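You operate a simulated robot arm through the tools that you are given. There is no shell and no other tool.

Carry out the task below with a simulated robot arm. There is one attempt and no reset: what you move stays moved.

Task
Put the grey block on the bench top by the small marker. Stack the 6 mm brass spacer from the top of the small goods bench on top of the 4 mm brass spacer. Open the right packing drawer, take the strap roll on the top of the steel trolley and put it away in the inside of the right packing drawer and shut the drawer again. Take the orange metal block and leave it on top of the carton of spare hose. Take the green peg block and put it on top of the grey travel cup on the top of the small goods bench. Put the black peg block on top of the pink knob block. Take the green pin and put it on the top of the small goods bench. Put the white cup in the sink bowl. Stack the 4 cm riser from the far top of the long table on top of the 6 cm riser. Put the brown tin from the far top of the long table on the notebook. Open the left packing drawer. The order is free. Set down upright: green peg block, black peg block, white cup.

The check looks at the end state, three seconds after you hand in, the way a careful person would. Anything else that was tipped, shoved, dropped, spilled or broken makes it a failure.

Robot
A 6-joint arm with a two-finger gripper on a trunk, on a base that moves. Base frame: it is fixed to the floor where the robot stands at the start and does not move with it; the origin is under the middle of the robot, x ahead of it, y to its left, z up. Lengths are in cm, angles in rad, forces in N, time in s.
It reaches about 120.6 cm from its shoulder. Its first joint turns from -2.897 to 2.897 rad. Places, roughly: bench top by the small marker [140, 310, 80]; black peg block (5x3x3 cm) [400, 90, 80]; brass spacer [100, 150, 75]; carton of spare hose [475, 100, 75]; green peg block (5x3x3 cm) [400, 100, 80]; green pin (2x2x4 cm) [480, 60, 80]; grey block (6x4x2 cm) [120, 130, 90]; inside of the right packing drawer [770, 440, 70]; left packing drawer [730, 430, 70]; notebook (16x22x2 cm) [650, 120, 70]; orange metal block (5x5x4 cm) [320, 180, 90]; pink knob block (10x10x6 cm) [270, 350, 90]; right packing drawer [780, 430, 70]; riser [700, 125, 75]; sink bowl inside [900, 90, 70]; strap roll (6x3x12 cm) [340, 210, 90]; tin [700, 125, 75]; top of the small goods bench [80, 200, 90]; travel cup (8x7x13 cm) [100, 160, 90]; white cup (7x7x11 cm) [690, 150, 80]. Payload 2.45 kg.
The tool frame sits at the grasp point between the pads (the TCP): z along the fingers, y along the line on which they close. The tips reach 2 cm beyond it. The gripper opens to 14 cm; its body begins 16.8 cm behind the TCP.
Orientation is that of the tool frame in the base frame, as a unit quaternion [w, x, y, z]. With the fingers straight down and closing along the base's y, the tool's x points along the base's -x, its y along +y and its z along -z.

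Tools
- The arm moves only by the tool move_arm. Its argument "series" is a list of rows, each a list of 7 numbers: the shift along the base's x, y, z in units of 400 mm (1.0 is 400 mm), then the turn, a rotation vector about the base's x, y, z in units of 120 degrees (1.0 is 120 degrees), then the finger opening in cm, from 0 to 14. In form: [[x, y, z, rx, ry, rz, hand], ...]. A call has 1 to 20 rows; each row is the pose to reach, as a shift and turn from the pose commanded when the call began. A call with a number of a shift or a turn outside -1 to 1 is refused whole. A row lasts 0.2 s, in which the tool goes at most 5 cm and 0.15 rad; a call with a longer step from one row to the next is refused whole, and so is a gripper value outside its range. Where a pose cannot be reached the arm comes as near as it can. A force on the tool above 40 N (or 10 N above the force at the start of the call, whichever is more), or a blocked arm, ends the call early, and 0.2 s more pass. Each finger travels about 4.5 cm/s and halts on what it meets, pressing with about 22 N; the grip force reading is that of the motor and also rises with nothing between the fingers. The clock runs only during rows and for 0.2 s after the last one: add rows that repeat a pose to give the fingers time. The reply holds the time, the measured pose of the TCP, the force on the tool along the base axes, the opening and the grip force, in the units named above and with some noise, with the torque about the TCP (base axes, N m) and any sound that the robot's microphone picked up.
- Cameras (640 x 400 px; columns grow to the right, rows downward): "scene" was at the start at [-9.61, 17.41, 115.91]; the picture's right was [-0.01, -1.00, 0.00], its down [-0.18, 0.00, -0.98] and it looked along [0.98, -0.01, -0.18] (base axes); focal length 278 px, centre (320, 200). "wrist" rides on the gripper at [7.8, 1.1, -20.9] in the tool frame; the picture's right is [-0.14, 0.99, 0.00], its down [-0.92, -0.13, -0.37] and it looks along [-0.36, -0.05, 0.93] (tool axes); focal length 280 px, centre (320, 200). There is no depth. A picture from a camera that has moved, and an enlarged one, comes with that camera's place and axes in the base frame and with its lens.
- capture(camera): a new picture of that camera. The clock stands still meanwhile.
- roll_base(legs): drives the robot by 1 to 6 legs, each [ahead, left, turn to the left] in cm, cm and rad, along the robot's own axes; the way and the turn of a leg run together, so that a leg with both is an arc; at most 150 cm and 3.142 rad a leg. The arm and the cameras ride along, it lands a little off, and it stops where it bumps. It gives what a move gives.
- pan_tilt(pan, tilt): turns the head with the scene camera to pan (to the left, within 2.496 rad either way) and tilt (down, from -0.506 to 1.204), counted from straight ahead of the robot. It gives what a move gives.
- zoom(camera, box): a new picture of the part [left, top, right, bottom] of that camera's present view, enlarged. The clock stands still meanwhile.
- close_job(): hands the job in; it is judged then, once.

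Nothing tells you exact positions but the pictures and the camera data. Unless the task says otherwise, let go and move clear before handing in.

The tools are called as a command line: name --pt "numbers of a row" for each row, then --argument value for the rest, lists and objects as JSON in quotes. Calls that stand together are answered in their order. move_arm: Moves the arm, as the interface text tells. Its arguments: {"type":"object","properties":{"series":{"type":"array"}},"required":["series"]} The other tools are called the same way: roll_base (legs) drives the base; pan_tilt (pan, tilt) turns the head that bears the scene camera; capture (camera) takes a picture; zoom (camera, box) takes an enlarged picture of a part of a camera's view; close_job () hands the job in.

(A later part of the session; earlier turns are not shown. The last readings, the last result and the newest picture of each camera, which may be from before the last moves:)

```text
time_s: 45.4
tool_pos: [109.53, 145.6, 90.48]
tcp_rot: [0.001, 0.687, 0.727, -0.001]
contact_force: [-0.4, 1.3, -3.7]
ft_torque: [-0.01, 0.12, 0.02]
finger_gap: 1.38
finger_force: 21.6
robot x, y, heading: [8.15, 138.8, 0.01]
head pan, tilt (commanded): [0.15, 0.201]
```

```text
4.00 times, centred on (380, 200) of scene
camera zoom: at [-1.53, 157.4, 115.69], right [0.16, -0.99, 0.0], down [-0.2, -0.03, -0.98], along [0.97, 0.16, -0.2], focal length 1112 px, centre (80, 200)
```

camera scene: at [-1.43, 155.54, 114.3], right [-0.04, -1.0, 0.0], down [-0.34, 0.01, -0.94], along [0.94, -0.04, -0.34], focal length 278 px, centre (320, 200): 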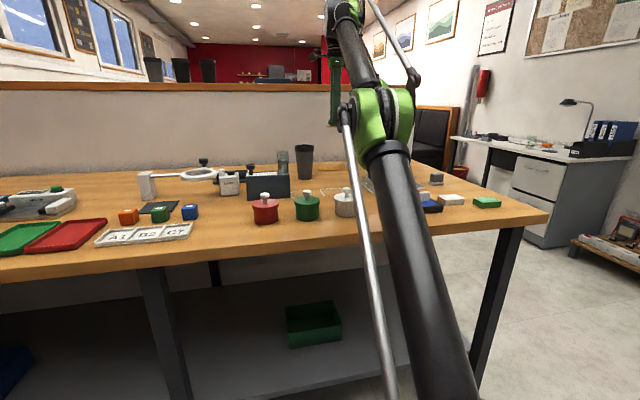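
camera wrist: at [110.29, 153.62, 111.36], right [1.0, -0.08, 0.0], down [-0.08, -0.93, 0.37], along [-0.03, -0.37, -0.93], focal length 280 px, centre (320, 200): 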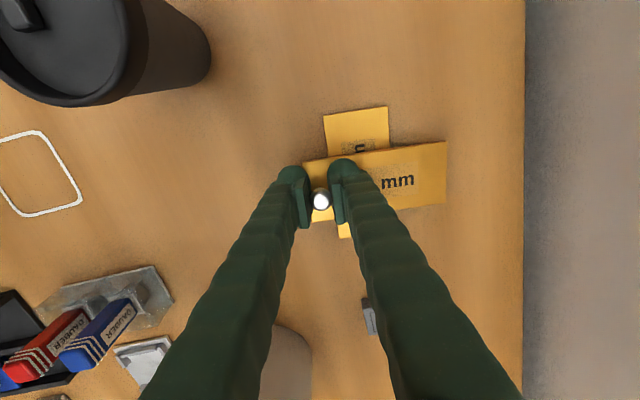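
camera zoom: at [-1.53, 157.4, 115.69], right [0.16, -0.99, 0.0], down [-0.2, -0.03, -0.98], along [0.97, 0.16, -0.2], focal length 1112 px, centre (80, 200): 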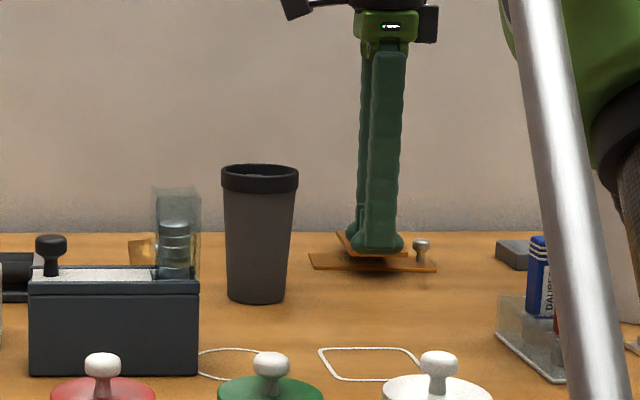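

move_arm --pt "-0.01 0 -0.01 0 0 0 0.5" --pt "-0.01 0 -0.02 0 0 0 0.5" --pt "-0.01 0 -0.026 0 0 0 0.5" --pt "-0.01 0 -0.029 0 0 0 0.5" --pt "-0.01 0 -0.029 0 0 0 0.5"

```text
time_s: 46.5
tool_pos: [109.11, 145.66, 89.3]
tcp_rot: [0.001, 0.687, 0.726, -0.002]
contact_force: [0.5, 0.3, -3.3]
ft_torque: [0.04, 0.18, 0.02]
finger_gap: 1.41
finger_force: 21.4
robot x, y, heading: [8.01, 138.84, 0.013]
head pan, tilt (commanded): [0.15, 0.201]
```

move_arm --pt "0 0 -0.002 0 0 0 0.5" --pt "0 0 -0.004 0 0 0 0.5" --pt "0 0 -0.004 0 0 0 0.5"

zoom --camera "scene" --box '[350, 180, 430, 230]'

```text
time_s: 47.4
tool_pos: [109.14, 145.51, 89.24]
tcp_rot: [0.002, 0.687, 0.726, 0.0]
contact_force: [2.7, 0.5, 10.2]
ft_torque: [0.37, -0.86, -0.06]
finger_gap: 1.4
finger_force: 22.1
robot x, y, heading: [8.51, 138.29, 0.013]
head pan, tilt (commanded): [0.15, 0.201]
```

```text
8.00 times, centred on (390, 205) of scene
camera zoom: at [-1.58, 157.4, 115.69], right [0.16, -0.99, 0.0], down [-0.2, -0.03, -0.98], along [0.97, 0.16, -0.2], focal length 2223 px, centre (-240, 160)
```

zoom: 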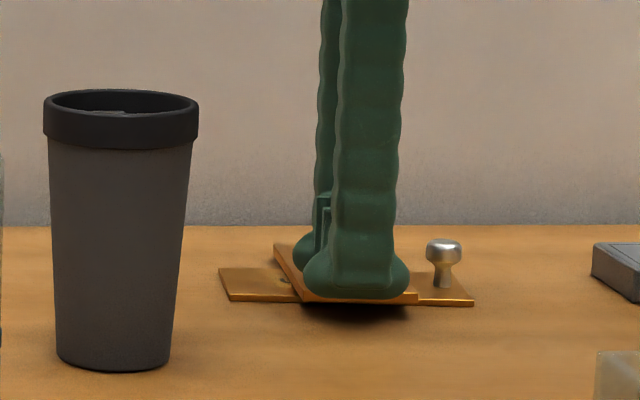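

Landed. Release the knob and rise straight up.

move_arm --pt "0 0 0.002 0 0 0 0.5" --pt "0 0 0.002 0 0 0 1.6" --pt "0 0 0.002 0 0 0 2.4" --pt "0 0 0.002 0 0 0 3.2" --pt "0 0 0.002 0 0 0 4" --pt "0 0 0.002 0 0 0 4" --pt "0 0 0.03 0 0 0 4" --pt "0 0 0.08 0 0 0 4" --pt "0 0 0.16 0 0 0 4" --pt "0 0 0.24 0 0 0 4" --pt "0 0 0.32 0 0 0 4"

capture --camera "wrist"

zoom --camera "scene" --box '[350, 180, 430, 230]'

```text
time_s: 49.8
tool_pos: [109.32, 145.65, 101.93]
tcp_rot: [0.001, 0.686, 0.727, -0.001]
contact_force: [-0.3, -0.2, 0.5]
ft_torque: [0.01, -0.01, 0.0]
finger_gap: 3.99
finger_force: 0.0
robot x, y, heading: [8.3, 138.57, 0.01]
head pan, tilt (commanded): [0.15, 0.201]
```

```text
taken
camera wrist: at [109.9, 153.59, 122.8], right [1.0, -0.08, 0.0], down [-0.08, -0.93, 0.37], along [-0.03, -0.37, -0.93], focal length 280 px, centre (320, 200)
```

wrist: 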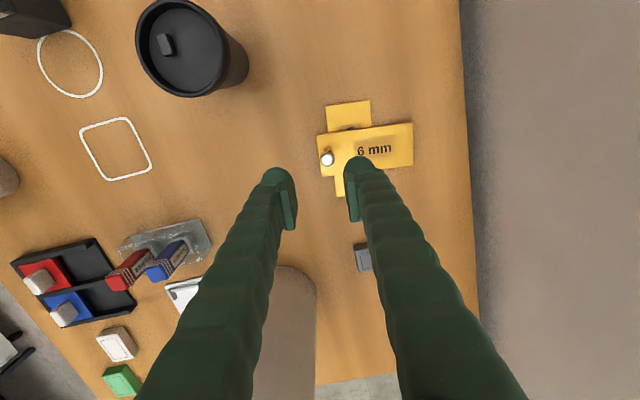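

```text
8.00 times, centred on (390, 205) of scene
camera zoom: at [-1.54, 157.4, 115.7], right [0.16, -0.99, 0.0], down [-0.2, -0.03, -0.98], along [0.97, 0.16, -0.2], focal length 2223 px, centre (-240, 160)
```

zoom: 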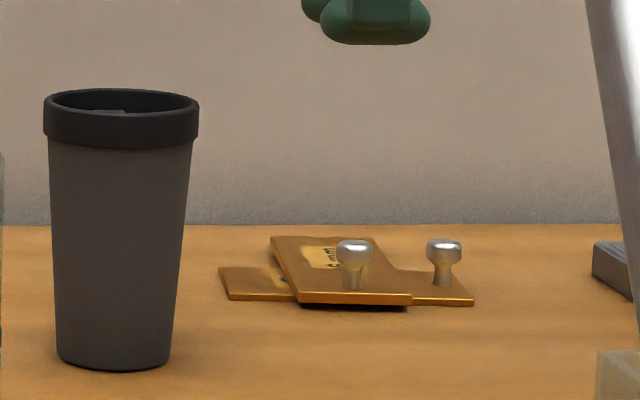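

The 6 mm spacer is cleanly stacked on the 4 mm one. Next the grey block behind the paper roll, near (116,129.6); I'll move over it for a closer look.

move_arm --pt "0.06 -0.08 0 0 0 0.02 5" --pt "0.12 -0.16 0 0 0 0.04 6" --pt "0.17 -0.24 0 0 0 0.04 7" --pt "0.17 -0.3 0 0 0 0.04 8" --pt "0.17 -0.3 0 0 0 0.04 9" --pt "0.17 -0.3 0 0 0 0.04 9"

capture --camera "wrist"

capture --camera "scene"

```text
time_s: 51.1
tool_pos: [113.68, 133.52, 100.5]
tcp_rot: [0.001, 0.656, 0.755, -0.001]
contact_force: [-0.2, 1.3, -0.7]
ft_torque: [0.03, 0.01, -0.03]
finger_gap: 8.98
finger_force: 0.0
out of reach, approached as far as the arm can: row 2, 3, 4, 5, 6
robot x, y, heading: [8.33, 138.67, 0.005]
head pan, tilt (commanded): [0.15, 0.201]
```

```text
taken
camera wrist: at [113.68, 141.71, 121.4], right [1.0, 0.0, 0.0], down [0.0, -0.93, 0.37], along [0.0, -0.37, -0.93], focal length 280 px, centre (320, 200)
```

wrist: 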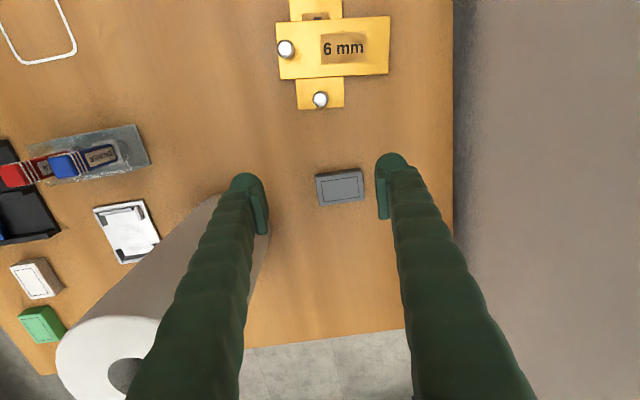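

```text
taken
camera scene: at [-1.54, 157.4, 115.7], right [0.16, -0.99, 0.0], down [-0.2, -0.03, -0.98], along [0.97, 0.16, -0.2], focal length 278 px, centre (320, 200)
```

scene: 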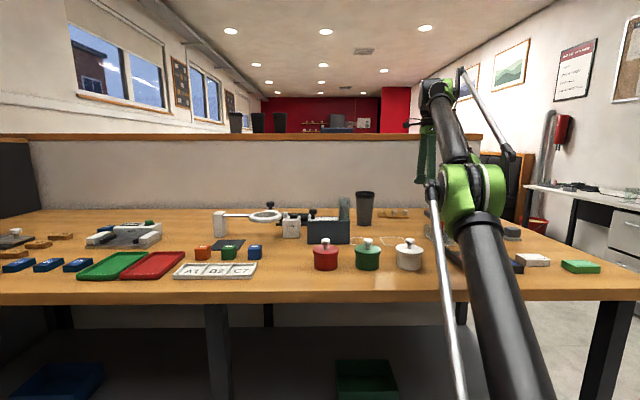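

The arm is at its reach limit here. I'll lift and retract the tool, then drive the base ~9 cm closer before picking the grey block at (116.2,130).

move_arm --pt "0 0 0.08 0 0 0 9" --pt "-0.04 0 0.18 0 0 0 9" --pt "-0.12 0 0.28 0 0 0 9" --pt "-0.22 0 0.3 0 0 0 9" --pt "-0.3 0 0.3 0 0 0 9"

roll_base --legs '[[9, 0, 0]]'

capture --camera "wrist"

```text
refused: row 3 steps farther than a row can; nothing moved
```

```text
time_s: 52.2
tool_pos: [122.7, 133.72, 100.46]
tcp_rot: [0.003, 0.657, 0.754, -0.001]
contact_force: [-0.2, -1.2, 1.0]
ft_torque: [0.0, 0.0, -0.01]
finger_gap: 8.98
finger_force: 0.0
robot x, y, heading: [17.41, 138.61, 0.006]
head pan, tilt (commanded): [0.15, 0.201]
```

```text
taken
camera wrist: at [122.73, 141.75, 121.41], right [1.0, 0.0, 0.0], down [0.0, -0.93, 0.37], along [0.0, -0.37, -0.93], focal length 280 px, centre (320, 200)
```

wrist: 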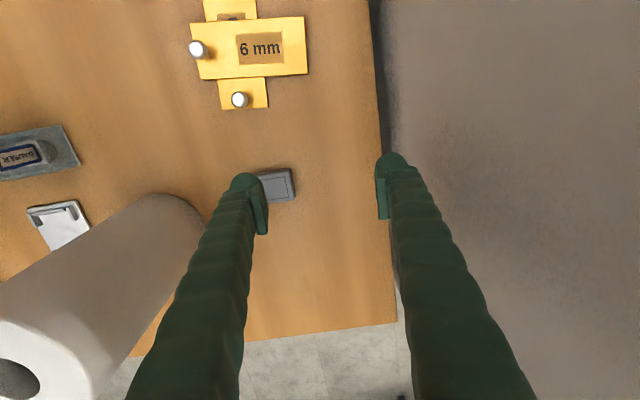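

No harm done: the first arm call was refused but the base moved safely. I'll move over the block now and lower.

move_arm --pt "-0.08 -0.045 0 0 0 0 9" --pt "-0.1625 -0.0925 0 0 0 0 9" --pt "-0.1625 -0.0925 -0.08 0 0 0 9" --pt "-0.1625 -0.0925 -0.16 0 0 0 9" --pt "-0.1625 -0.0925 -0.16 0 0 0 9"

capture --camera "wrist"

```text
time_s: 53.5
tool_pos: [116.22, 129.87, 94.13]
tcp_rot: [0.0, 0.657, 0.754, -0.001]
contact_force: [0.3, 0.1, -0.3]
ft_torque: [0.01, 0.0, -0.01]
finger_gap: 9.01
finger_force: 0.1
robot x, y, heading: [17.13, 139.03, 0.012]
head pan, tilt (commanded): [0.15, 0.201]
```

```text
taken
camera wrist: at [116.24, 137.93, 114.98], right [1.0, 0.0, 0.0], down [0.0, -0.93, 0.37], along [0.0, -0.37, -0.93], focal length 280 px, centre (320, 200)
```

wrist: 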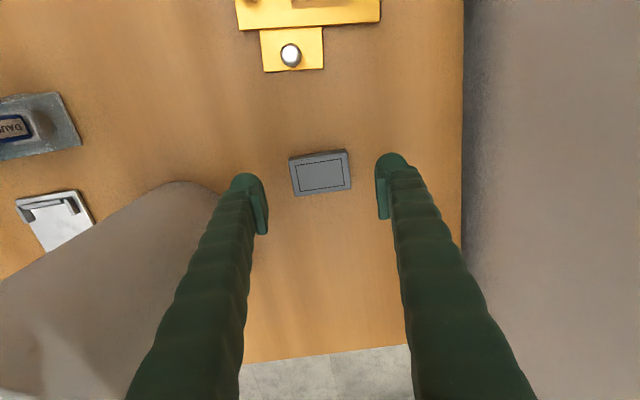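

move_arm --pt "0 0 -0.06 0 0 0 9" --pt "0 0 -0.11 0 0 0 9" --pt "0 0 -0.14 0 0 0 9" --pt "0 0 -0.153 0 0 0 9" --pt "0 0 -0.153 0 0 0 8" --pt "0 0 -0.153 0 0 0 7" --pt "0 0 -0.153 0 0 0 6" --pt "0 0 -0.153 0 0 0 5" --pt "0 0 -0.153 0 0 0 5" --pt "0 0 -0.153 0 0 0 5"

capture --camera "wrist"

```text
time_s: 55.6
tool_pos: [116.23, 130.01, 87.98]
tcp_rot: [0.002, 0.657, 0.754, -0.002]
contact_force: [-0.1, 0.6, -0.5]
ft_torque: [0.02, 0.0, 0.02]
finger_gap: 5.88
finger_force: 22.1
robot x, y, heading: [17.55, 138.66, 0.007]
head pan, tilt (commanded): [0.15, 0.201]
```

```text
taken
camera wrist: at [116.26, 138.0, 108.92], right [1.0, 0.0, 0.0], down [0.0, -0.93, 0.37], along [0.0, -0.37, -0.93], focal length 280 px, centre (320, 200)
```

wrist: 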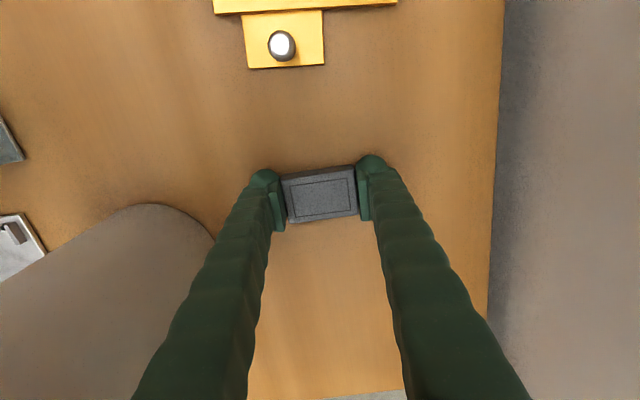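

Gripped. Lift straight up and retract, then look for the marker bench.

move_arm --pt "0 0 0.03 0 0 0 5" --pt "0 0 0.1 0 0 0 5" --pt "0 0 0.2 0 0 0 5" --pt "0 0 0.3 0 0 0 5" --pt "0 0 0.4 0 0 0 5" --pt "0 0 0.5 0 0 0 5" --pt "0 0 0.6 0 0 0 5" --pt "0 0 0.7 0 0 0 5" --pt "-0.1 0.02 0.7 0 0 0 5" --pt "-0.2 0.04 0.7 0 0 0 5" --pt "-0.3 0.06 0.7 0 0 0 5" --pt "-0.4 0.08 0.7 0 0 0 5" --pt "-0.5 0.1 0.7 0 0 0 5" --pt "-0.6 0.12 0.7 0 0 0 5" --pt "-0.7 0.14 0.7 0 0 0 5" --pt "-0.8 0.16 0.7 0 0 0 5" --pt "-0.9 0.18 0.7 0 0 0 5"

capture --camera "wrist"

pan_tilt --pan 0.9 --tilt 0.2

capture --camera "scene"

```text
time_s: 59.2
tool_pos: [80.25, 137.32, 115.96]
tcp_rot: [0.002, 0.657, 0.754, -0.001]
contact_force: [1.2, 0.0, -0.7]
ft_torque: [0.03, 0.09, -0.01]
finger_gap: 5.86
finger_force: 21.9
out of reach, approached as far as the arm can: row 7, 8, 9
robot x, y, heading: [17.45, 138.66, 0.008]
head pan, tilt (commanded): [0.15, 0.201]
```

```text
taken
camera wrist: at [80.28, 145.27, 136.88], right [1.0, 0.0, 0.0], down [0.0, -0.93, 0.37], along [0.0, -0.37, -0.93], focal length 280 px, centre (320, 200)
```

wrist: 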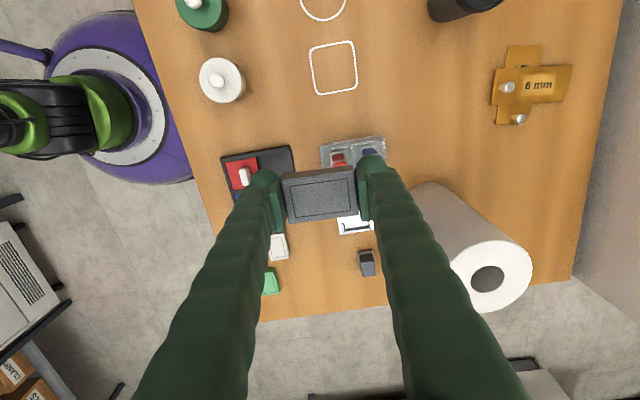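

```text
time_s: 60.4
tool_pos: [80.24, 137.21, 116.02]
tcp_rot: [0.001, 0.657, 0.754, -0.002]
contact_force: [0.5, 0.3, -0.6]
ft_torque: [0.0, 0.01, 0.0]
finger_gap: 5.87
finger_force: 21.9
robot x, y, heading: [17.73, 138.6, 0.002]
head pan, tilt (commanded): [0.901, 0.201]
```

```text
taken
camera scene: at [4.02, 163.37, 115.69], right [0.79, -0.61, 0.0], down [-0.12, -0.16, -0.98], along [0.6, 0.77, -0.2], focal length 278 px, centre (320, 200)
```

scene: 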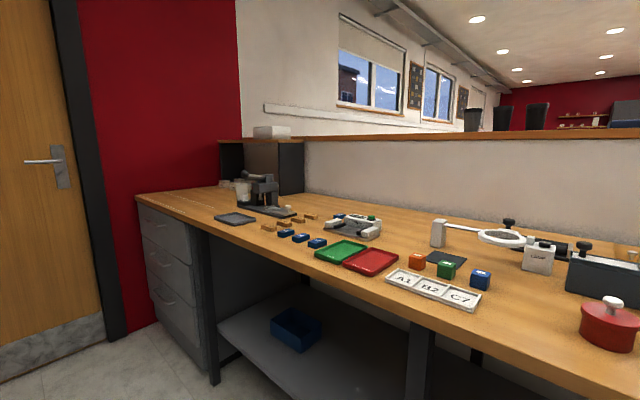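

The block is held. The target "bench top by the small marker" must be on the other side of the partition. I'll back away from the bench, move right, and look ahead.

roll_base --legs '[[-22, 0, 0], [0, -105, 0]]'

pan_tilt --pan 0.3 --tilt 0.25

capture --camera "scene"

```text
time_s: 67.1
tool_pos: [58.95, 31.43, 116.07]
tcp_rot: [0.001, 0.657, 0.753, -0.002]
contact_force: [0.0, 0.0, -0.6]
ft_torque: [-0.01, 0.02, 0.01]
finger_gap: 5.86
finger_force: 21.9
robot x, y, heading: [-3.76, 33.32, 0.007]
head pan, tilt (commanded): [0.901, 0.201]
```

```text
time_s: 68.1
tool_pos: [58.95, 31.42, 116.05]
tcp_rot: [0.001, 0.658, 0.753, -0.001]
contact_force: [1.3, -1.3, -0.7]
ft_torque: [0.0, 0.0, -0.03]
finger_gap: 5.86
finger_force: 22.2
robot x, y, heading: [-3.87, 33.48, 0.007]
head pan, tilt (commanded): [0.3, 0.25]
```

```text
taken
camera scene: at [-14.01, 53.4, 115.24], right [0.3, -0.95, 0.0], down [-0.24, -0.07, -0.97], along [0.92, 0.29, -0.25], focal length 278 px, centre (320, 200)
```

scene: 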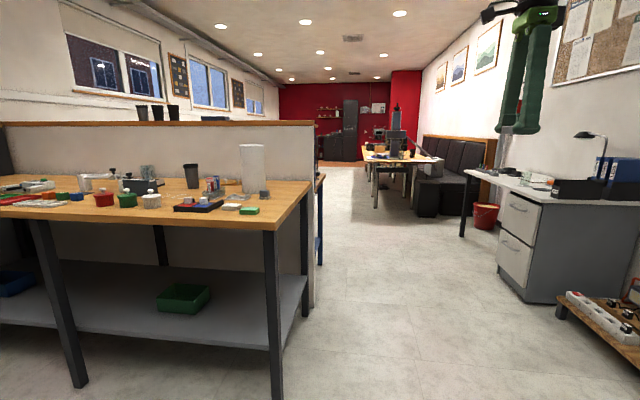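

roll_base --legs '[[0, -8, 0.16], [140, 0, 0]]'

pan_tilt --pan 0.7 --tilt 0.25

capture --camera "scene"

pan_tilt --pan 0.0 --tilt 0.25

capture --camera "scene"

```text
time_s: 75.7
tool_pos: [196.85, 56.18, 116.05]
tcp_rot: [0.002, 0.597, 0.803, -0.001]
contact_force: [-0.4, -0.1, -0.4]
ft_torque: [0.02, 0.0, -0.06]
finger_gap: 5.88
finger_force: 22.4
robot x, y, heading: [134.45, 47.8, 0.164]
head pan, tilt (commanded): [0.3, 0.25]
```

```text
time_s: 76.5
tool_pos: [196.86, 56.18, 116.0]
tcp_rot: [0.002, 0.596, 0.803, -0.001]
contact_force: [-1.0, 0.0, 0.0]
ft_torque: [-0.02, -0.01, 0.02]
finger_gap: 5.88
finger_force: 21.8
robot x, y, heading: [134.24, 47.85, 0.164]
head pan, tilt (commanded): [0.7, 0.25]
```

```text
taken
camera scene: at [119.07, 69.15, 115.24], right [0.76, -0.65, 0.0], down [-0.16, -0.19, -0.97], along [0.63, 0.74, -0.25], focal length 278 px, centre (320, 200)
```

scene: 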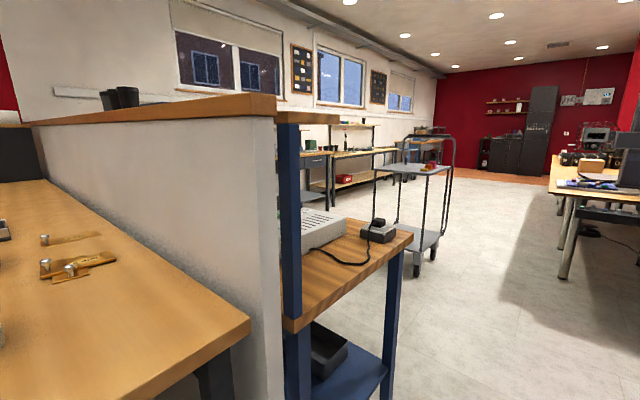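

```text
time_s: 77.6
tool_pos: [196.9, 56.09, 115.78]
tcp_rot: [0.002, 0.597, 0.802, -0.001]
contact_force: [-0.1, -0.3, -0.3]
ft_torque: [-0.01, 0.04, 0.01]
finger_gap: 5.88
finger_force: 21.6
robot x, y, heading: [134.48, 47.31, 0.162]
head pan, tilt (commanded): [0.0, 0.25]
```

```text
taken
camera scene: at [122.21, 63.58, 115.24], right [0.16, -0.99, 0.0], down [-0.24, -0.04, -0.97], along [0.96, 0.16, -0.25], focal length 278 px, centre (320, 200)
```

scene: 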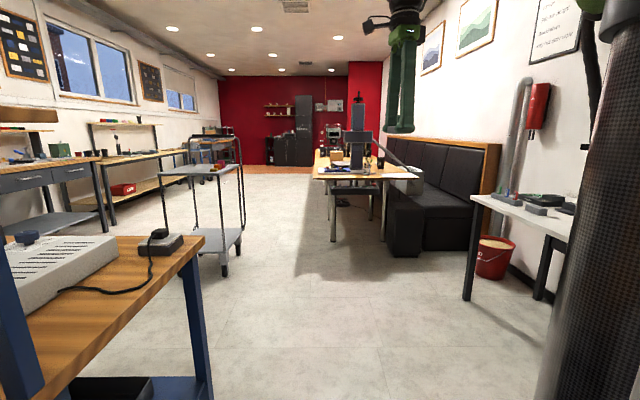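

The blue-legged bench backs onto the partition, and the steel trolley stands at about (320,180). I'll drive past the partition end and look along the far side.

roll_base --legs '[[118, 0, 0], [0, 0, 1.57]]'

pan_tilt --pan 0.3 --tilt 0.3

capture --camera "scene"

pan_tilt --pan -0.5 --tilt 0.3

capture --camera "scene"

```text
time_s: 87.4
tool_pos: [245.65, 129.44, 116.05]
tcp_rot: [0.002, -0.124, 0.992, 0.001]
contact_force: [-0.4, 0.5, -1.0]
ft_torque: [-0.05, -0.01, -0.02]
finger_gap: 5.86
finger_force: 22.1
robot x, y, heading: [251.19, 67.2, 1.688]
head pan, tilt (commanded): [0.0, 0.25]
```

```text
time_s: 88.2
tool_pos: [245.76, 129.52, 115.94]
tcp_rot: [0.002, -0.123, 0.992, 0.0]
contact_force: [0.7, 0.7, -0.6]
ft_torque: [-0.02, -0.03, 0.03]
finger_gap: 5.85
finger_force: 21.7
robot x, y, heading: [250.83, 67.04, 1.688]
head pan, tilt (commanded): [0.3, 0.3]
```

```text
taken
camera scene: at [232.22, 54.36, 114.77], right [0.91, 0.41, 0.0], down [0.12, -0.27, -0.96], along [-0.39, 0.87, -0.3], focal length 278 px, centre (320, 200)
```

scene: 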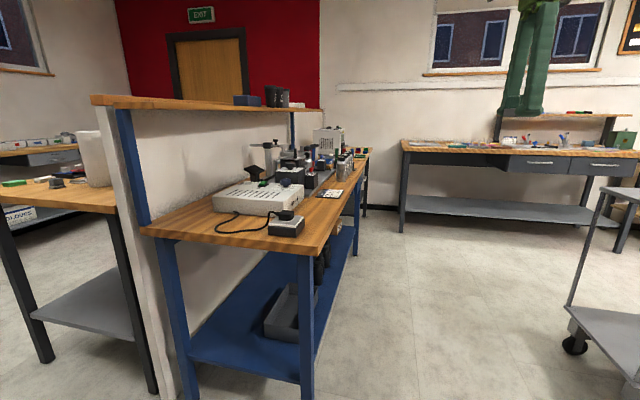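

```text
time_s: 89.3
tool_pos: [245.72, 129.42, 115.89]
tcp_rot: [0.002, -0.124, 0.992, 0.0]
contact_force: [-0.4, 0.0, -1.3]
ft_torque: [0.02, 0.01, 0.01]
finger_gap: 5.88
finger_force: 22.2
robot x, y, heading: [251.27, 67.22, 1.689]
head pan, tilt (commanded): [-0.499, 0.3]
```

```text
taken
camera scene: at [239.47, 54.5, 114.77], right [0.93, -0.37, 0.0], down [-0.11, -0.27, -0.96], along [0.35, 0.89, -0.3], focal length 278 px, centre (320, 200)
```

scene: 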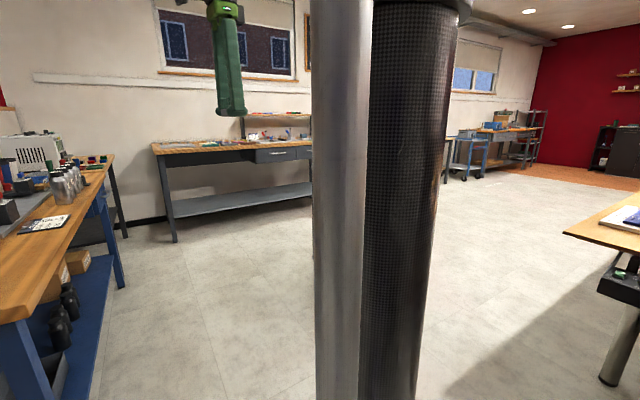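

roll_base --legs '[[150, -5, 0]]'

pan_tilt --pan 0.6 --tilt 0.35

capture --camera "scene"

pan_tilt --pan -0.1 --tilt 0.35

capture --camera "scene"

```text
refused: leg 1 is longer than a leg can be; nothing moved
```

```text
time_s: 90.6
tool_pos: [245.72, 129.47, 115.99]
tcp_rot: [0.002, -0.124, 0.992, 0.0]
contact_force: [0.4, 0.4, -0.6]
ft_torque: [0.01, 0.03, 0.01]
finger_gap: 5.86
finger_force: 22.1
robot x, y, heading: [251.33, 66.93, 1.688]
head pan, tilt (commanded): [0.6, 0.351]
```

```text
taken
camera scene: at [229.88, 52.84, 114.29], right [0.75, 0.66, 0.0], down [0.23, -0.26, -0.94], along [-0.62, 0.71, -0.34], focal length 278 px, centre (320, 200)
```

scene: 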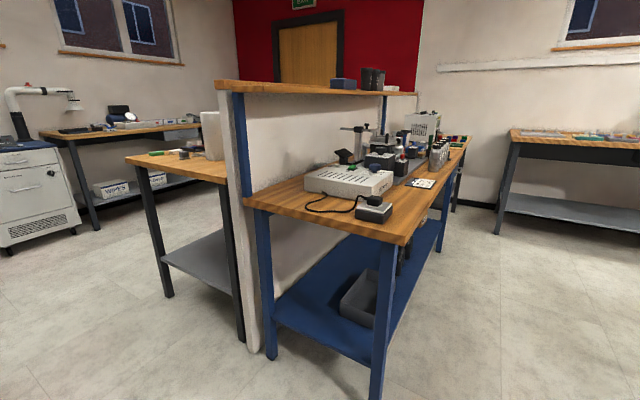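

```text
time_s: 91.7
tool_pos: [245.72, 129.49, 116.12]
tcp_rot: [0.001, -0.124, 0.992, 0.0]
contact_force: [-0.4, 0.5, -0.6]
ft_torque: [-0.03, 0.0, -0.05]
finger_gap: 5.9
finger_force: 21.8
robot x, y, heading: [251.03, 66.72, 1.686]
head pan, tilt (commanded): [-0.099, 0.351]
```

```text
taken
camera scene: at [235.83, 55.14, 114.29], right [1.0, 0.02, 0.0], down [0.01, -0.34, -0.94], along [-0.02, 0.94, -0.34], focal length 278 px, centre (320, 200)
```

scene: 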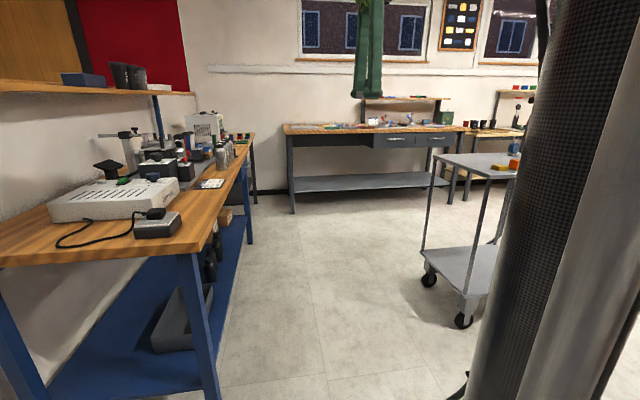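

roll_base --legs '[[145, -5, 0]]'

pan_tilt --pan 0.7 --tilt 0.4

capture --camera "scene"

pan_tilt --pan -0.1 --tilt 0.35

capture --camera "scene"

```text
time_s: 98.9
tool_pos: [233.68, 274.16, 115.87]
tcp_rot: [0.002, -0.124, 0.992, 0.0]
contact_force: [0.2, 0.7, 0.1]
ft_torque: [0.01, -0.02, 0.01]
finger_gap: 5.87
finger_force: 21.8
robot x, y, heading: [239.04, 211.55, 1.692]
head pan, tilt (commanded): [-0.099, 0.351]
```

```text
time_s: 100.0
tool_pos: [233.71, 274.22, 116.04]
tcp_rot: [0.002, -0.123, 0.992, -0.001]
contact_force: [0.6, -0.2, -0.2]
ft_torque: [0.03, 0.0, -0.01]
finger_gap: 5.86
finger_force: 21.7
robot x, y, heading: [238.79, 211.32, 1.69]
head pan, tilt (commanded): [0.7, 0.4]
```

```text
taken
camera scene: at [217.18, 196.86, 113.84], right [0.68, 0.73, 0.0], down [0.28, -0.27, -0.92], along [-0.67, 0.63, -0.39], focal length 278 px, centre (320, 200)
```

scene: 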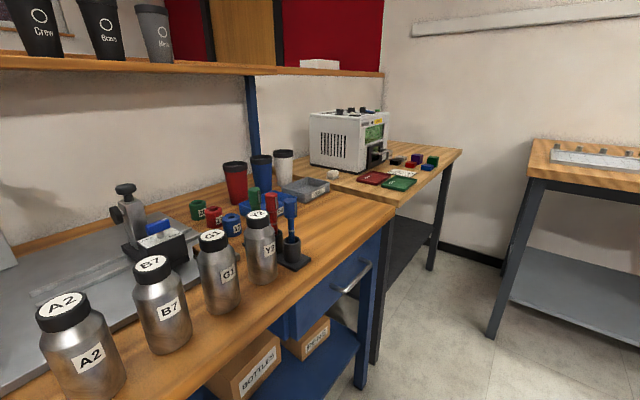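

```text
time_s: 101.2
tool_pos: [233.61, 274.23, 116.1]
tcp_rot: [0.002, -0.124, 0.992, 0.0]
contact_force: [-0.2, -0.3, -0.1]
ft_torque: [0.0, -0.03, 0.0]
finger_gap: 5.85
finger_force: 21.9
robot x, y, heading: [239.02, 211.36, 1.69]
head pan, tilt (commanded): [-0.099, 0.351]
```

```text
taken
camera scene: at [223.75, 199.83, 114.29], right [1.0, 0.02, 0.0], down [0.01, -0.34, -0.94], along [-0.02, 0.94, -0.34], focal length 278 px, centre (320, 200)
```

scene: 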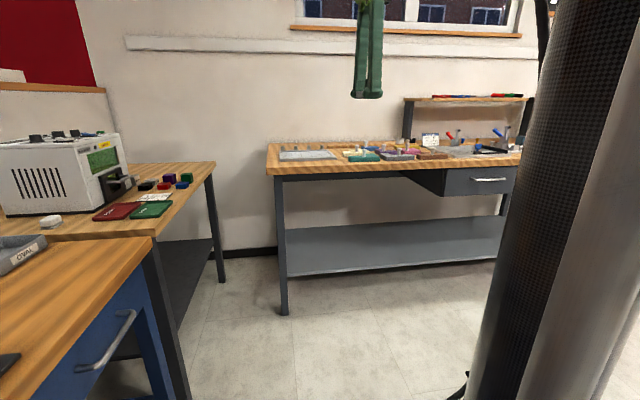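

pan_tilt --pan 0.55 --tilt 0.4

zoom --camera "scene" --box '[260, 90, 460, 215]'

capture --camera "scene"

```text
time_s: 102.2
tool_pos: [233.65, 274.17, 115.99]
tcp_rot: [0.002, -0.123, 0.992, 0.001]
contact_force: [0.0, -0.6, -0.2]
ft_torque: [0.0, -0.03, 0.02]
finger_gap: 5.88
finger_force: 21.6
robot x, y, heading: [238.78, 210.99, 1.689]
head pan, tilt (commanded): [0.55, 0.4]
```

```text
3.20 times, centred on (360, 152) of scene
camera zoom: at [218.2, 197.8, 113.84], right [0.79, 0.62, 0.0], down [0.24, -0.31, -0.92], along [-0.57, 0.72, -0.39], focal length 889 px, centre (192, 352)
```

zoom: 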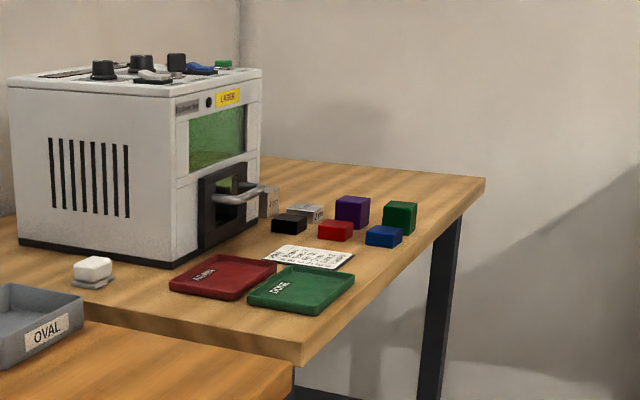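

```text
taken
camera scene: at [218.2, 197.8, 113.84], right [0.79, 0.62, 0.0], down [0.24, -0.31, -0.92], along [-0.57, 0.72, -0.39], focal length 278 px, centre (320, 200)
```

scene: 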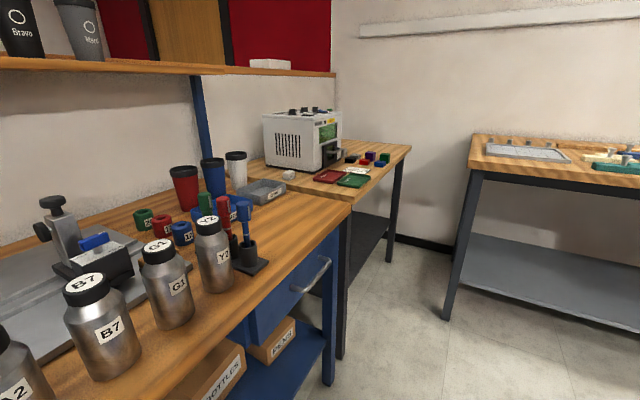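

The white machine labelled "LASER" is the small laser marker on the black-legged bench. I'll move up beside that bench and inspect its free space.

roll_base --legs '[[28, 0, 0]]'

pan_tilt --pan 0.75 --tilt 0.5

capture --camera "scene"

zoom --camera "scene" --box '[220, 80, 460, 230]'

```text
time_s: 104.1
tool_pos: [229.91, 301.62, 116.0]
tcp_rot: [0.002, -0.127, 0.992, 0.0]
contact_force: [0.7, -0.1, -1.0]
ft_torque: [-0.01, 0.02, 0.02]
finger_gap: 5.89
finger_force: 22.0
robot x, y, heading: [236.18, 238.66, 1.692]
head pan, tilt (commanded): [0.55, 0.4]
```

```text
time_s: 104.9
tool_pos: [229.93, 301.45, 116.01]
tcp_rot: [0.001, -0.127, 0.992, 0.0]
contact_force: [-0.5, 0.4, -1.3]
ft_torque: [-0.01, -0.02, 0.01]
finger_gap: 5.89
finger_force: 22.0
robot x, y, heading: [235.58, 238.75, 1.695]
head pan, tilt (commanded): [0.75, 0.499]
```

```text
taken
camera scene: at [213.76, 223.62, 112.93], right [0.64, 0.77, 0.0], down [0.37, -0.31, -0.88], along [-0.67, 0.56, -0.48], focal length 278 px, centre (320, 200)
```

scene: 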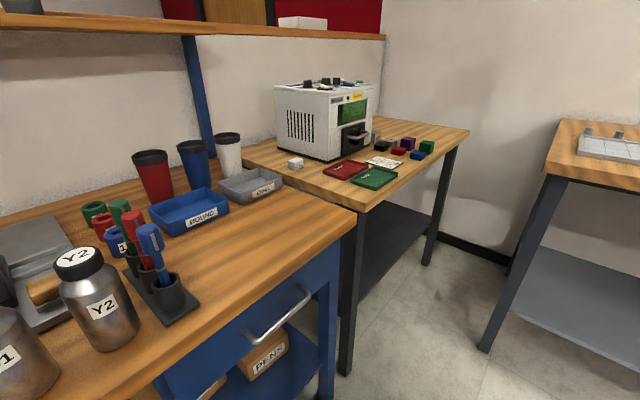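

```text
2.67 times, centred on (340, 155) of scene
camera zoom: at [213.76, 223.62, 112.93], right [0.64, 0.77, 0.0], down [0.37, -0.31, -0.88], along [-0.67, 0.56, -0.48], focal length 741 px, centre (267, 320)
```

zoom: 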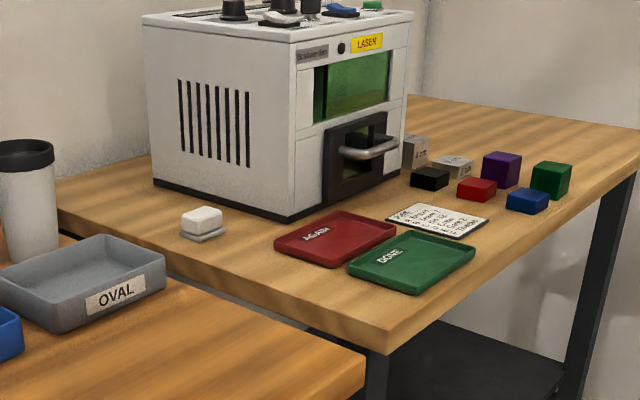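

Free space on the laser bench must be confirmed from above; I'll swing the arm over the bench's near edge and use the wrist camera.

move_arm --pt "-0.1 -0.03 0 0 0 0 5" --pt "-0.2 -0.06 0 0 0 0 5" --pt "-0.3 -0.09 0 0 0 0 5" --pt "-0.4 -0.12 0 0 0 0 5" --pt "-0.5 -0.15 0 0 0 0 5" --pt "-0.6 -0.18 0 0 0 0 5" --pt "-0.7 -0.21 0 0 0 0 5" --pt "-0.8 -0.24 0 0 0 0 5" --pt "-0.9 -0.27 0 0 0 0 5"

capture --camera "wrist"

capture --camera "scene"

```text
time_s: 106.9
tool_pos: [193.78, 290.74, 116.24]
tcp_rot: [0.002, -0.126, 0.992, 0.0]
contact_force: [-0.2, 0.2, -0.3]
ft_torque: [0.0, 0.08, -0.03]
finger_gap: 5.87
finger_force: 21.9
robot x, y, heading: [235.57, 238.64, 1.696]
head pan, tilt (commanded): [0.75, 0.499]
```

```text
taken
camera wrist: at [185.88, 289.88, 137.12], right [-0.12, 0.99, 0.0], down [0.92, 0.11, 0.37], along [0.37, 0.04, -0.93], focal length 280 px, centre (320, 200)
```

wrist: 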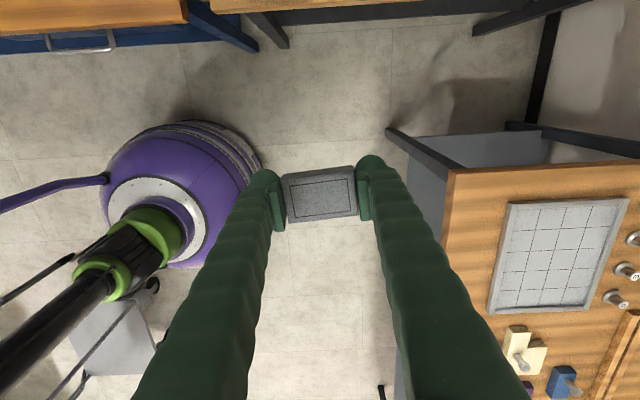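

```text
taken
camera scene: at [213.76, 223.61, 112.93], right [0.64, 0.77, 0.0], down [0.37, -0.31, -0.88], along [-0.67, 0.56, -0.48], focal length 278 px, centre (320, 200)
```

scene: 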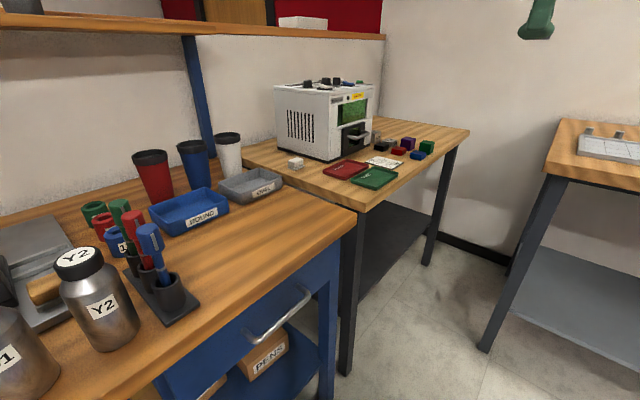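

move_arm --pt "0 0 0 0 0 0.07 5" --pt "0 0 0 0 0 0.14 5" --pt "0 0 0 0 0 0.21 5" --pt "0 0 0 0 0 0.28 5" --pt "0 0 0 0 0 0.35 5" --pt "0 0 0 0 0 0.42 5" --pt "0 0 0 0 0 0.49 5" --pt "0 0 0 0 0 0.56 5" --pt "-0.08 -0.04 0 0 0 0.63 5" --pt "-0.16 -0.08 0 0 0 0.7 5" --pt "-0.24 -0.12 0 0 0 0.714 5" --pt "-0.32 -0.16 0 0 0 0.714 5" --pt "-0.4 -0.2 0 0 0 0.714 5" --pt "-0.48 -0.24 0 0 0 0.714 5"

capture --camera "wrist"

capture --camera "scene"

```text
time_s: 109.9
tool_pos: [174.68, 280.99, 115.98]
tcp_rot: [-0.002, 0.768, -0.641, -0.001]
contact_force: [-0.1, -0.4, -0.9]
ft_torque: [-0.04, 0.07, 0.0]
finger_gap: 5.89
finger_force: 22.3
robot x, y, heading: [235.84, 238.81, 1.697]
head pan, tilt (commanded): [0.75, 0.499]
```

```text
taken
camera wrist: at [175.09, 273.18, 136.97], right [-1.0, -0.04, 0.0], down [-0.04, 0.93, 0.37], along [-0.02, 0.37, -0.93], focal length 280 px, centre (320, 200)
```

wrist: 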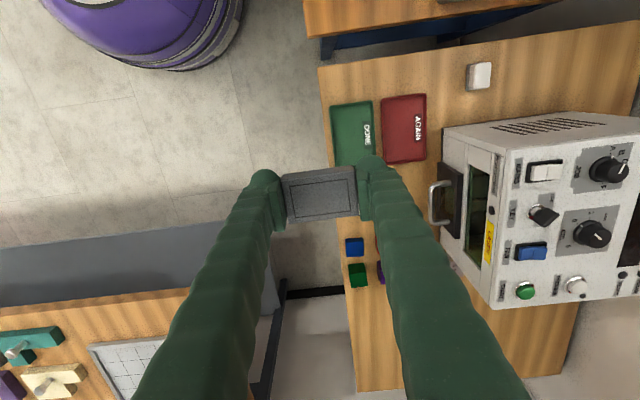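

```text
taken
camera scene: at [213.75, 223.62, 112.93], right [0.64, 0.77, 0.0], down [0.37, -0.31, -0.88], along [-0.67, 0.56, -0.48], focal length 278 px, centre (320, 200)
```

scene: 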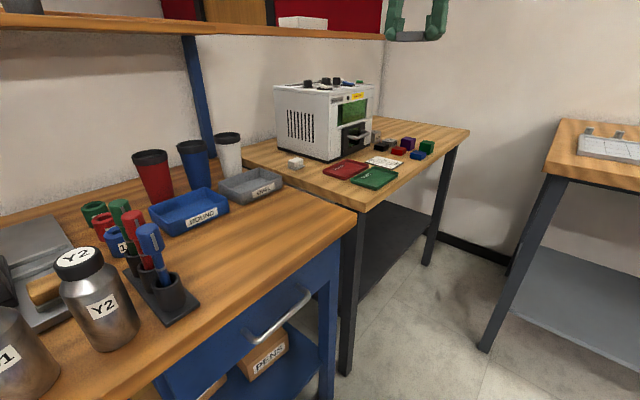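

The laser bench has a free strip at its near corner, around (166,272), between the bench edge and the trays. I'll bring the block over that spot.

move_arm --pt "-0.07 -0.075 -0.05 0 0 0 5" --pt "-0.15 -0.15 -0.1 0 0 0 5" --pt "-0.2175 -0.225 -0.18 0 0 0 5" --pt "-0.2175 -0.225 -0.28 0 0 0 5" --pt "-0.2175 -0.225 -0.38 0 0 0 5" --pt "-0.2175 -0.225 -0.48 0 0 0 5" --pt "-0.2175 -0.225 -0.56 0 0 0 5"

capture --camera "wrist"

capture --camera "scene"

```text
refused: row 3 steps farther than a row can; nothing moved
```

```text
taken
camera wrist: at [175.09, 273.18, 136.97], right [-1.0, -0.04, 0.0], down [-0.04, 0.93, 0.37], along [-0.02, 0.37, -0.93], focal length 280 px, centre (320, 200)
```

wrist: 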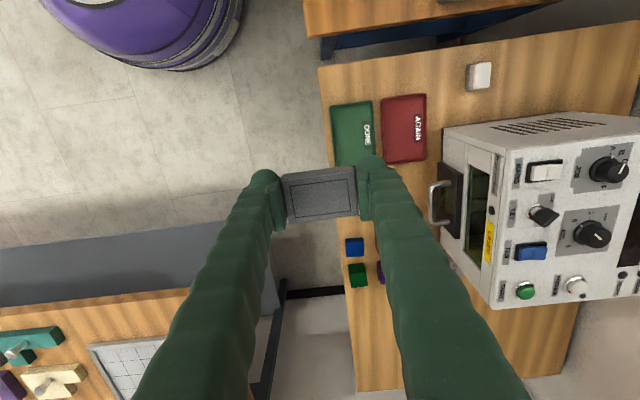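

```text
taken
camera scene: at [213.75, 223.62, 112.93], right [0.64, 0.77, 0.0], down [0.37, -0.31, -0.88], along [-0.67, 0.56, -0.48], focal length 278 px, centre (320, 200)
```

scene: 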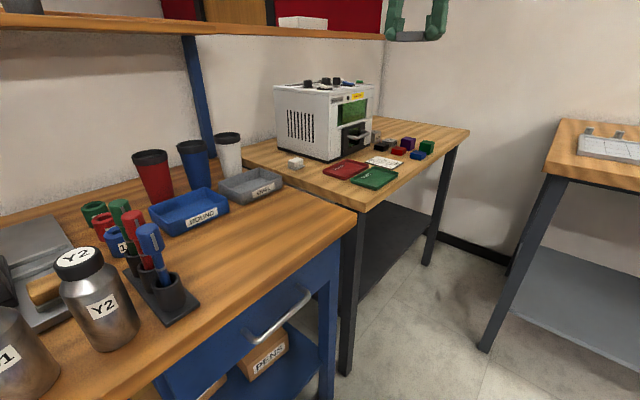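

move_arm --pt "-0.06 -0.065 -0.03 0 0 0 5" --pt "-0.12 -0.13 -0.06 0 0 0 5" --pt "-0.17 -0.18 -0.12 0 0 0 5" --pt "-0.2175 -0.225 -0.2 0 0 0 5" --pt "-0.2175 -0.225 -0.3 0 0 0 5" --pt "-0.2175 -0.225 -0.4 0 0 0 5" --pt "-0.2175 -0.225 -0.5 0 0 0 5"

capture --camera "wrist"

capture --camera "scene"

```text
time_s: 111.5
tool_pos: [166.05, 272.11, 96.02]
tcp_rot: [0.0, 0.768, -0.641, -0.001]
contact_force: [1.0, 0.7, -0.3]
ft_torque: [0.01, 0.0, 0.0]
finger_gap: 5.87
finger_force: 22.4
robot x, y, heading: [235.73, 238.6, 1.694]
head pan, tilt (commanded): [0.75, 0.499]
```

```text
taken
camera wrist: at [166.27, 264.29, 116.93], right [-1.0, -0.04, 0.0], down [-0.04, 0.93, 0.37], along [-0.02, 0.37, -0.93], focal length 280 px, centre (320, 200)
```

wrist: 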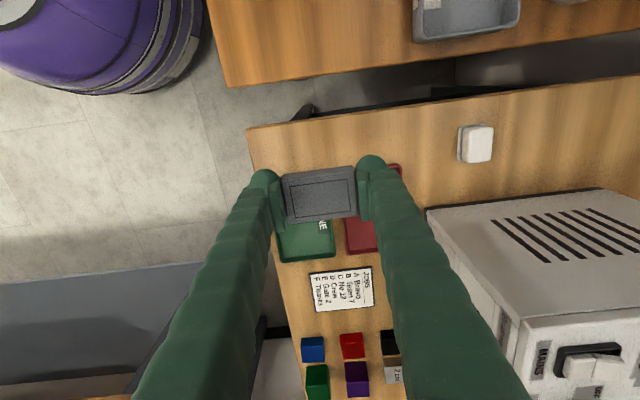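

```text
taken
camera scene: at [213.74, 223.6, 112.92], right [0.64, 0.77, 0.0], down [0.37, -0.31, -0.88], along [-0.67, 0.56, -0.48], focal length 278 px, centre (320, 200)
```

scene: 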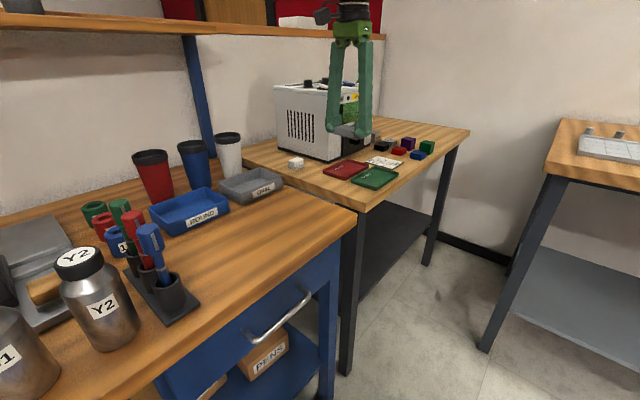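

move_arm --pt "0 -0.015 -0.1 0 0 0 5" --pt "0 -0.015 -0.2 0 0 0 5" --pt "0 -0.015 -0.28 0 0 0 5" --pt "0 -0.015 -0.315 0 0 0 5" --pt "0 -0.015 -0.315 0 0 0 5"

capture --camera "wrist"

zoom --camera "scene" --box '[270, 110, 430, 210]'

```text
time_s: 112.7
tool_pos: [165.88, 271.42, 83.35]
tcp_rot: [-0.001, 0.767, -0.641, -0.001]
contact_force: [0.6, 0.1, -1.2]
ft_torque: [0.02, -0.02, 0.02]
finger_gap: 5.88
finger_force: 22.3
robot x, y, heading: [235.54, 238.74, 1.691]
head pan, tilt (commanded): [0.75, 0.499]
```

```text
taken
camera wrist: at [166.17, 263.69, 104.24], right [-1.0, -0.04, 0.0], down [-0.04, 0.93, 0.37], along [-0.02, 0.37, -0.93], focal length 280 px, centre (320, 200)
```

wrist: 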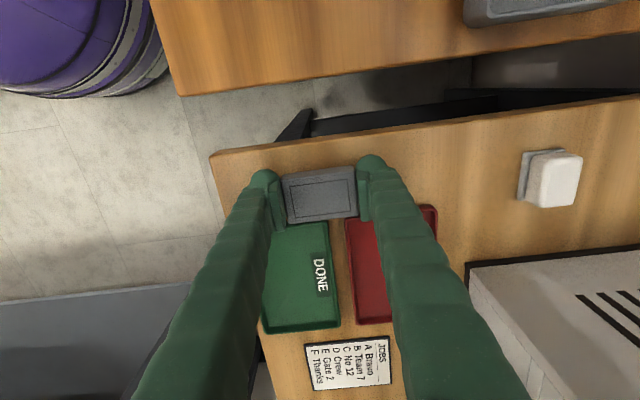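

```text
4.00 times, centred on (350, 160) of scene
camera zoom: at [213.73, 223.61, 112.92], right [0.64, 0.77, 0.0], down [0.37, -0.31, -0.88], along [-0.67, 0.56, -0.48], focal length 1112 px, centre (200, 360)
```

zoom: 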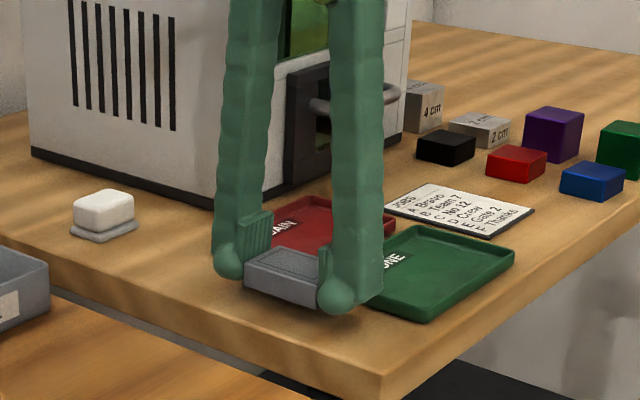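

move_arm --pt "0 0.004 -0.015 0 0 0 5" --pt "0 0.004 -0.025 0 0 0 5" --pt "0 0.004 -0.03 0 0 0 5" --pt "0 0.004 -0.03 0 0 0 5"

```text
time_s: 113.7
tool_pos: [165.88, 271.77, 82.19]
tcp_rot: [-0.001, 0.768, -0.641, 0.0]
contact_force: [-0.1, 0.2, -0.6]
ft_torque: [0.04, 0.0, 0.03]
finger_gap: 5.86
finger_force: 21.7
robot x, y, heading: [235.53, 239.11, 1.697]
head pan, tilt (commanded): [0.75, 0.499]
```

move_arm --pt "0 0 -0.003 0 0 0 5" --pt "0 0 -0.006 0 0 0 5" --pt "0 0 -0.009 0 0 0 5" --pt "0 0 -0.012 0 0 0 5" --pt "0 0 -0.012 0 0 0 5"

```text
time_s: 114.6
tool_pos: [165.85, 271.68, 81.8]
tcp_rot: [-0.001, 0.767, -0.641, -0.003]
contact_force: [2.4, -1.5, 13.2]
ft_torque: [-0.1, -0.14, -0.02]
finger_gap: 5.89
finger_force: 21.9
robot x, y, heading: [235.86, 239.13, 1.697]
head pan, tilt (commanded): [0.75, 0.499]
stopped in row 4: the force on the tool passed its limit at 44 N (the readings are from after the stop); the commanded pose is now the measured one
```

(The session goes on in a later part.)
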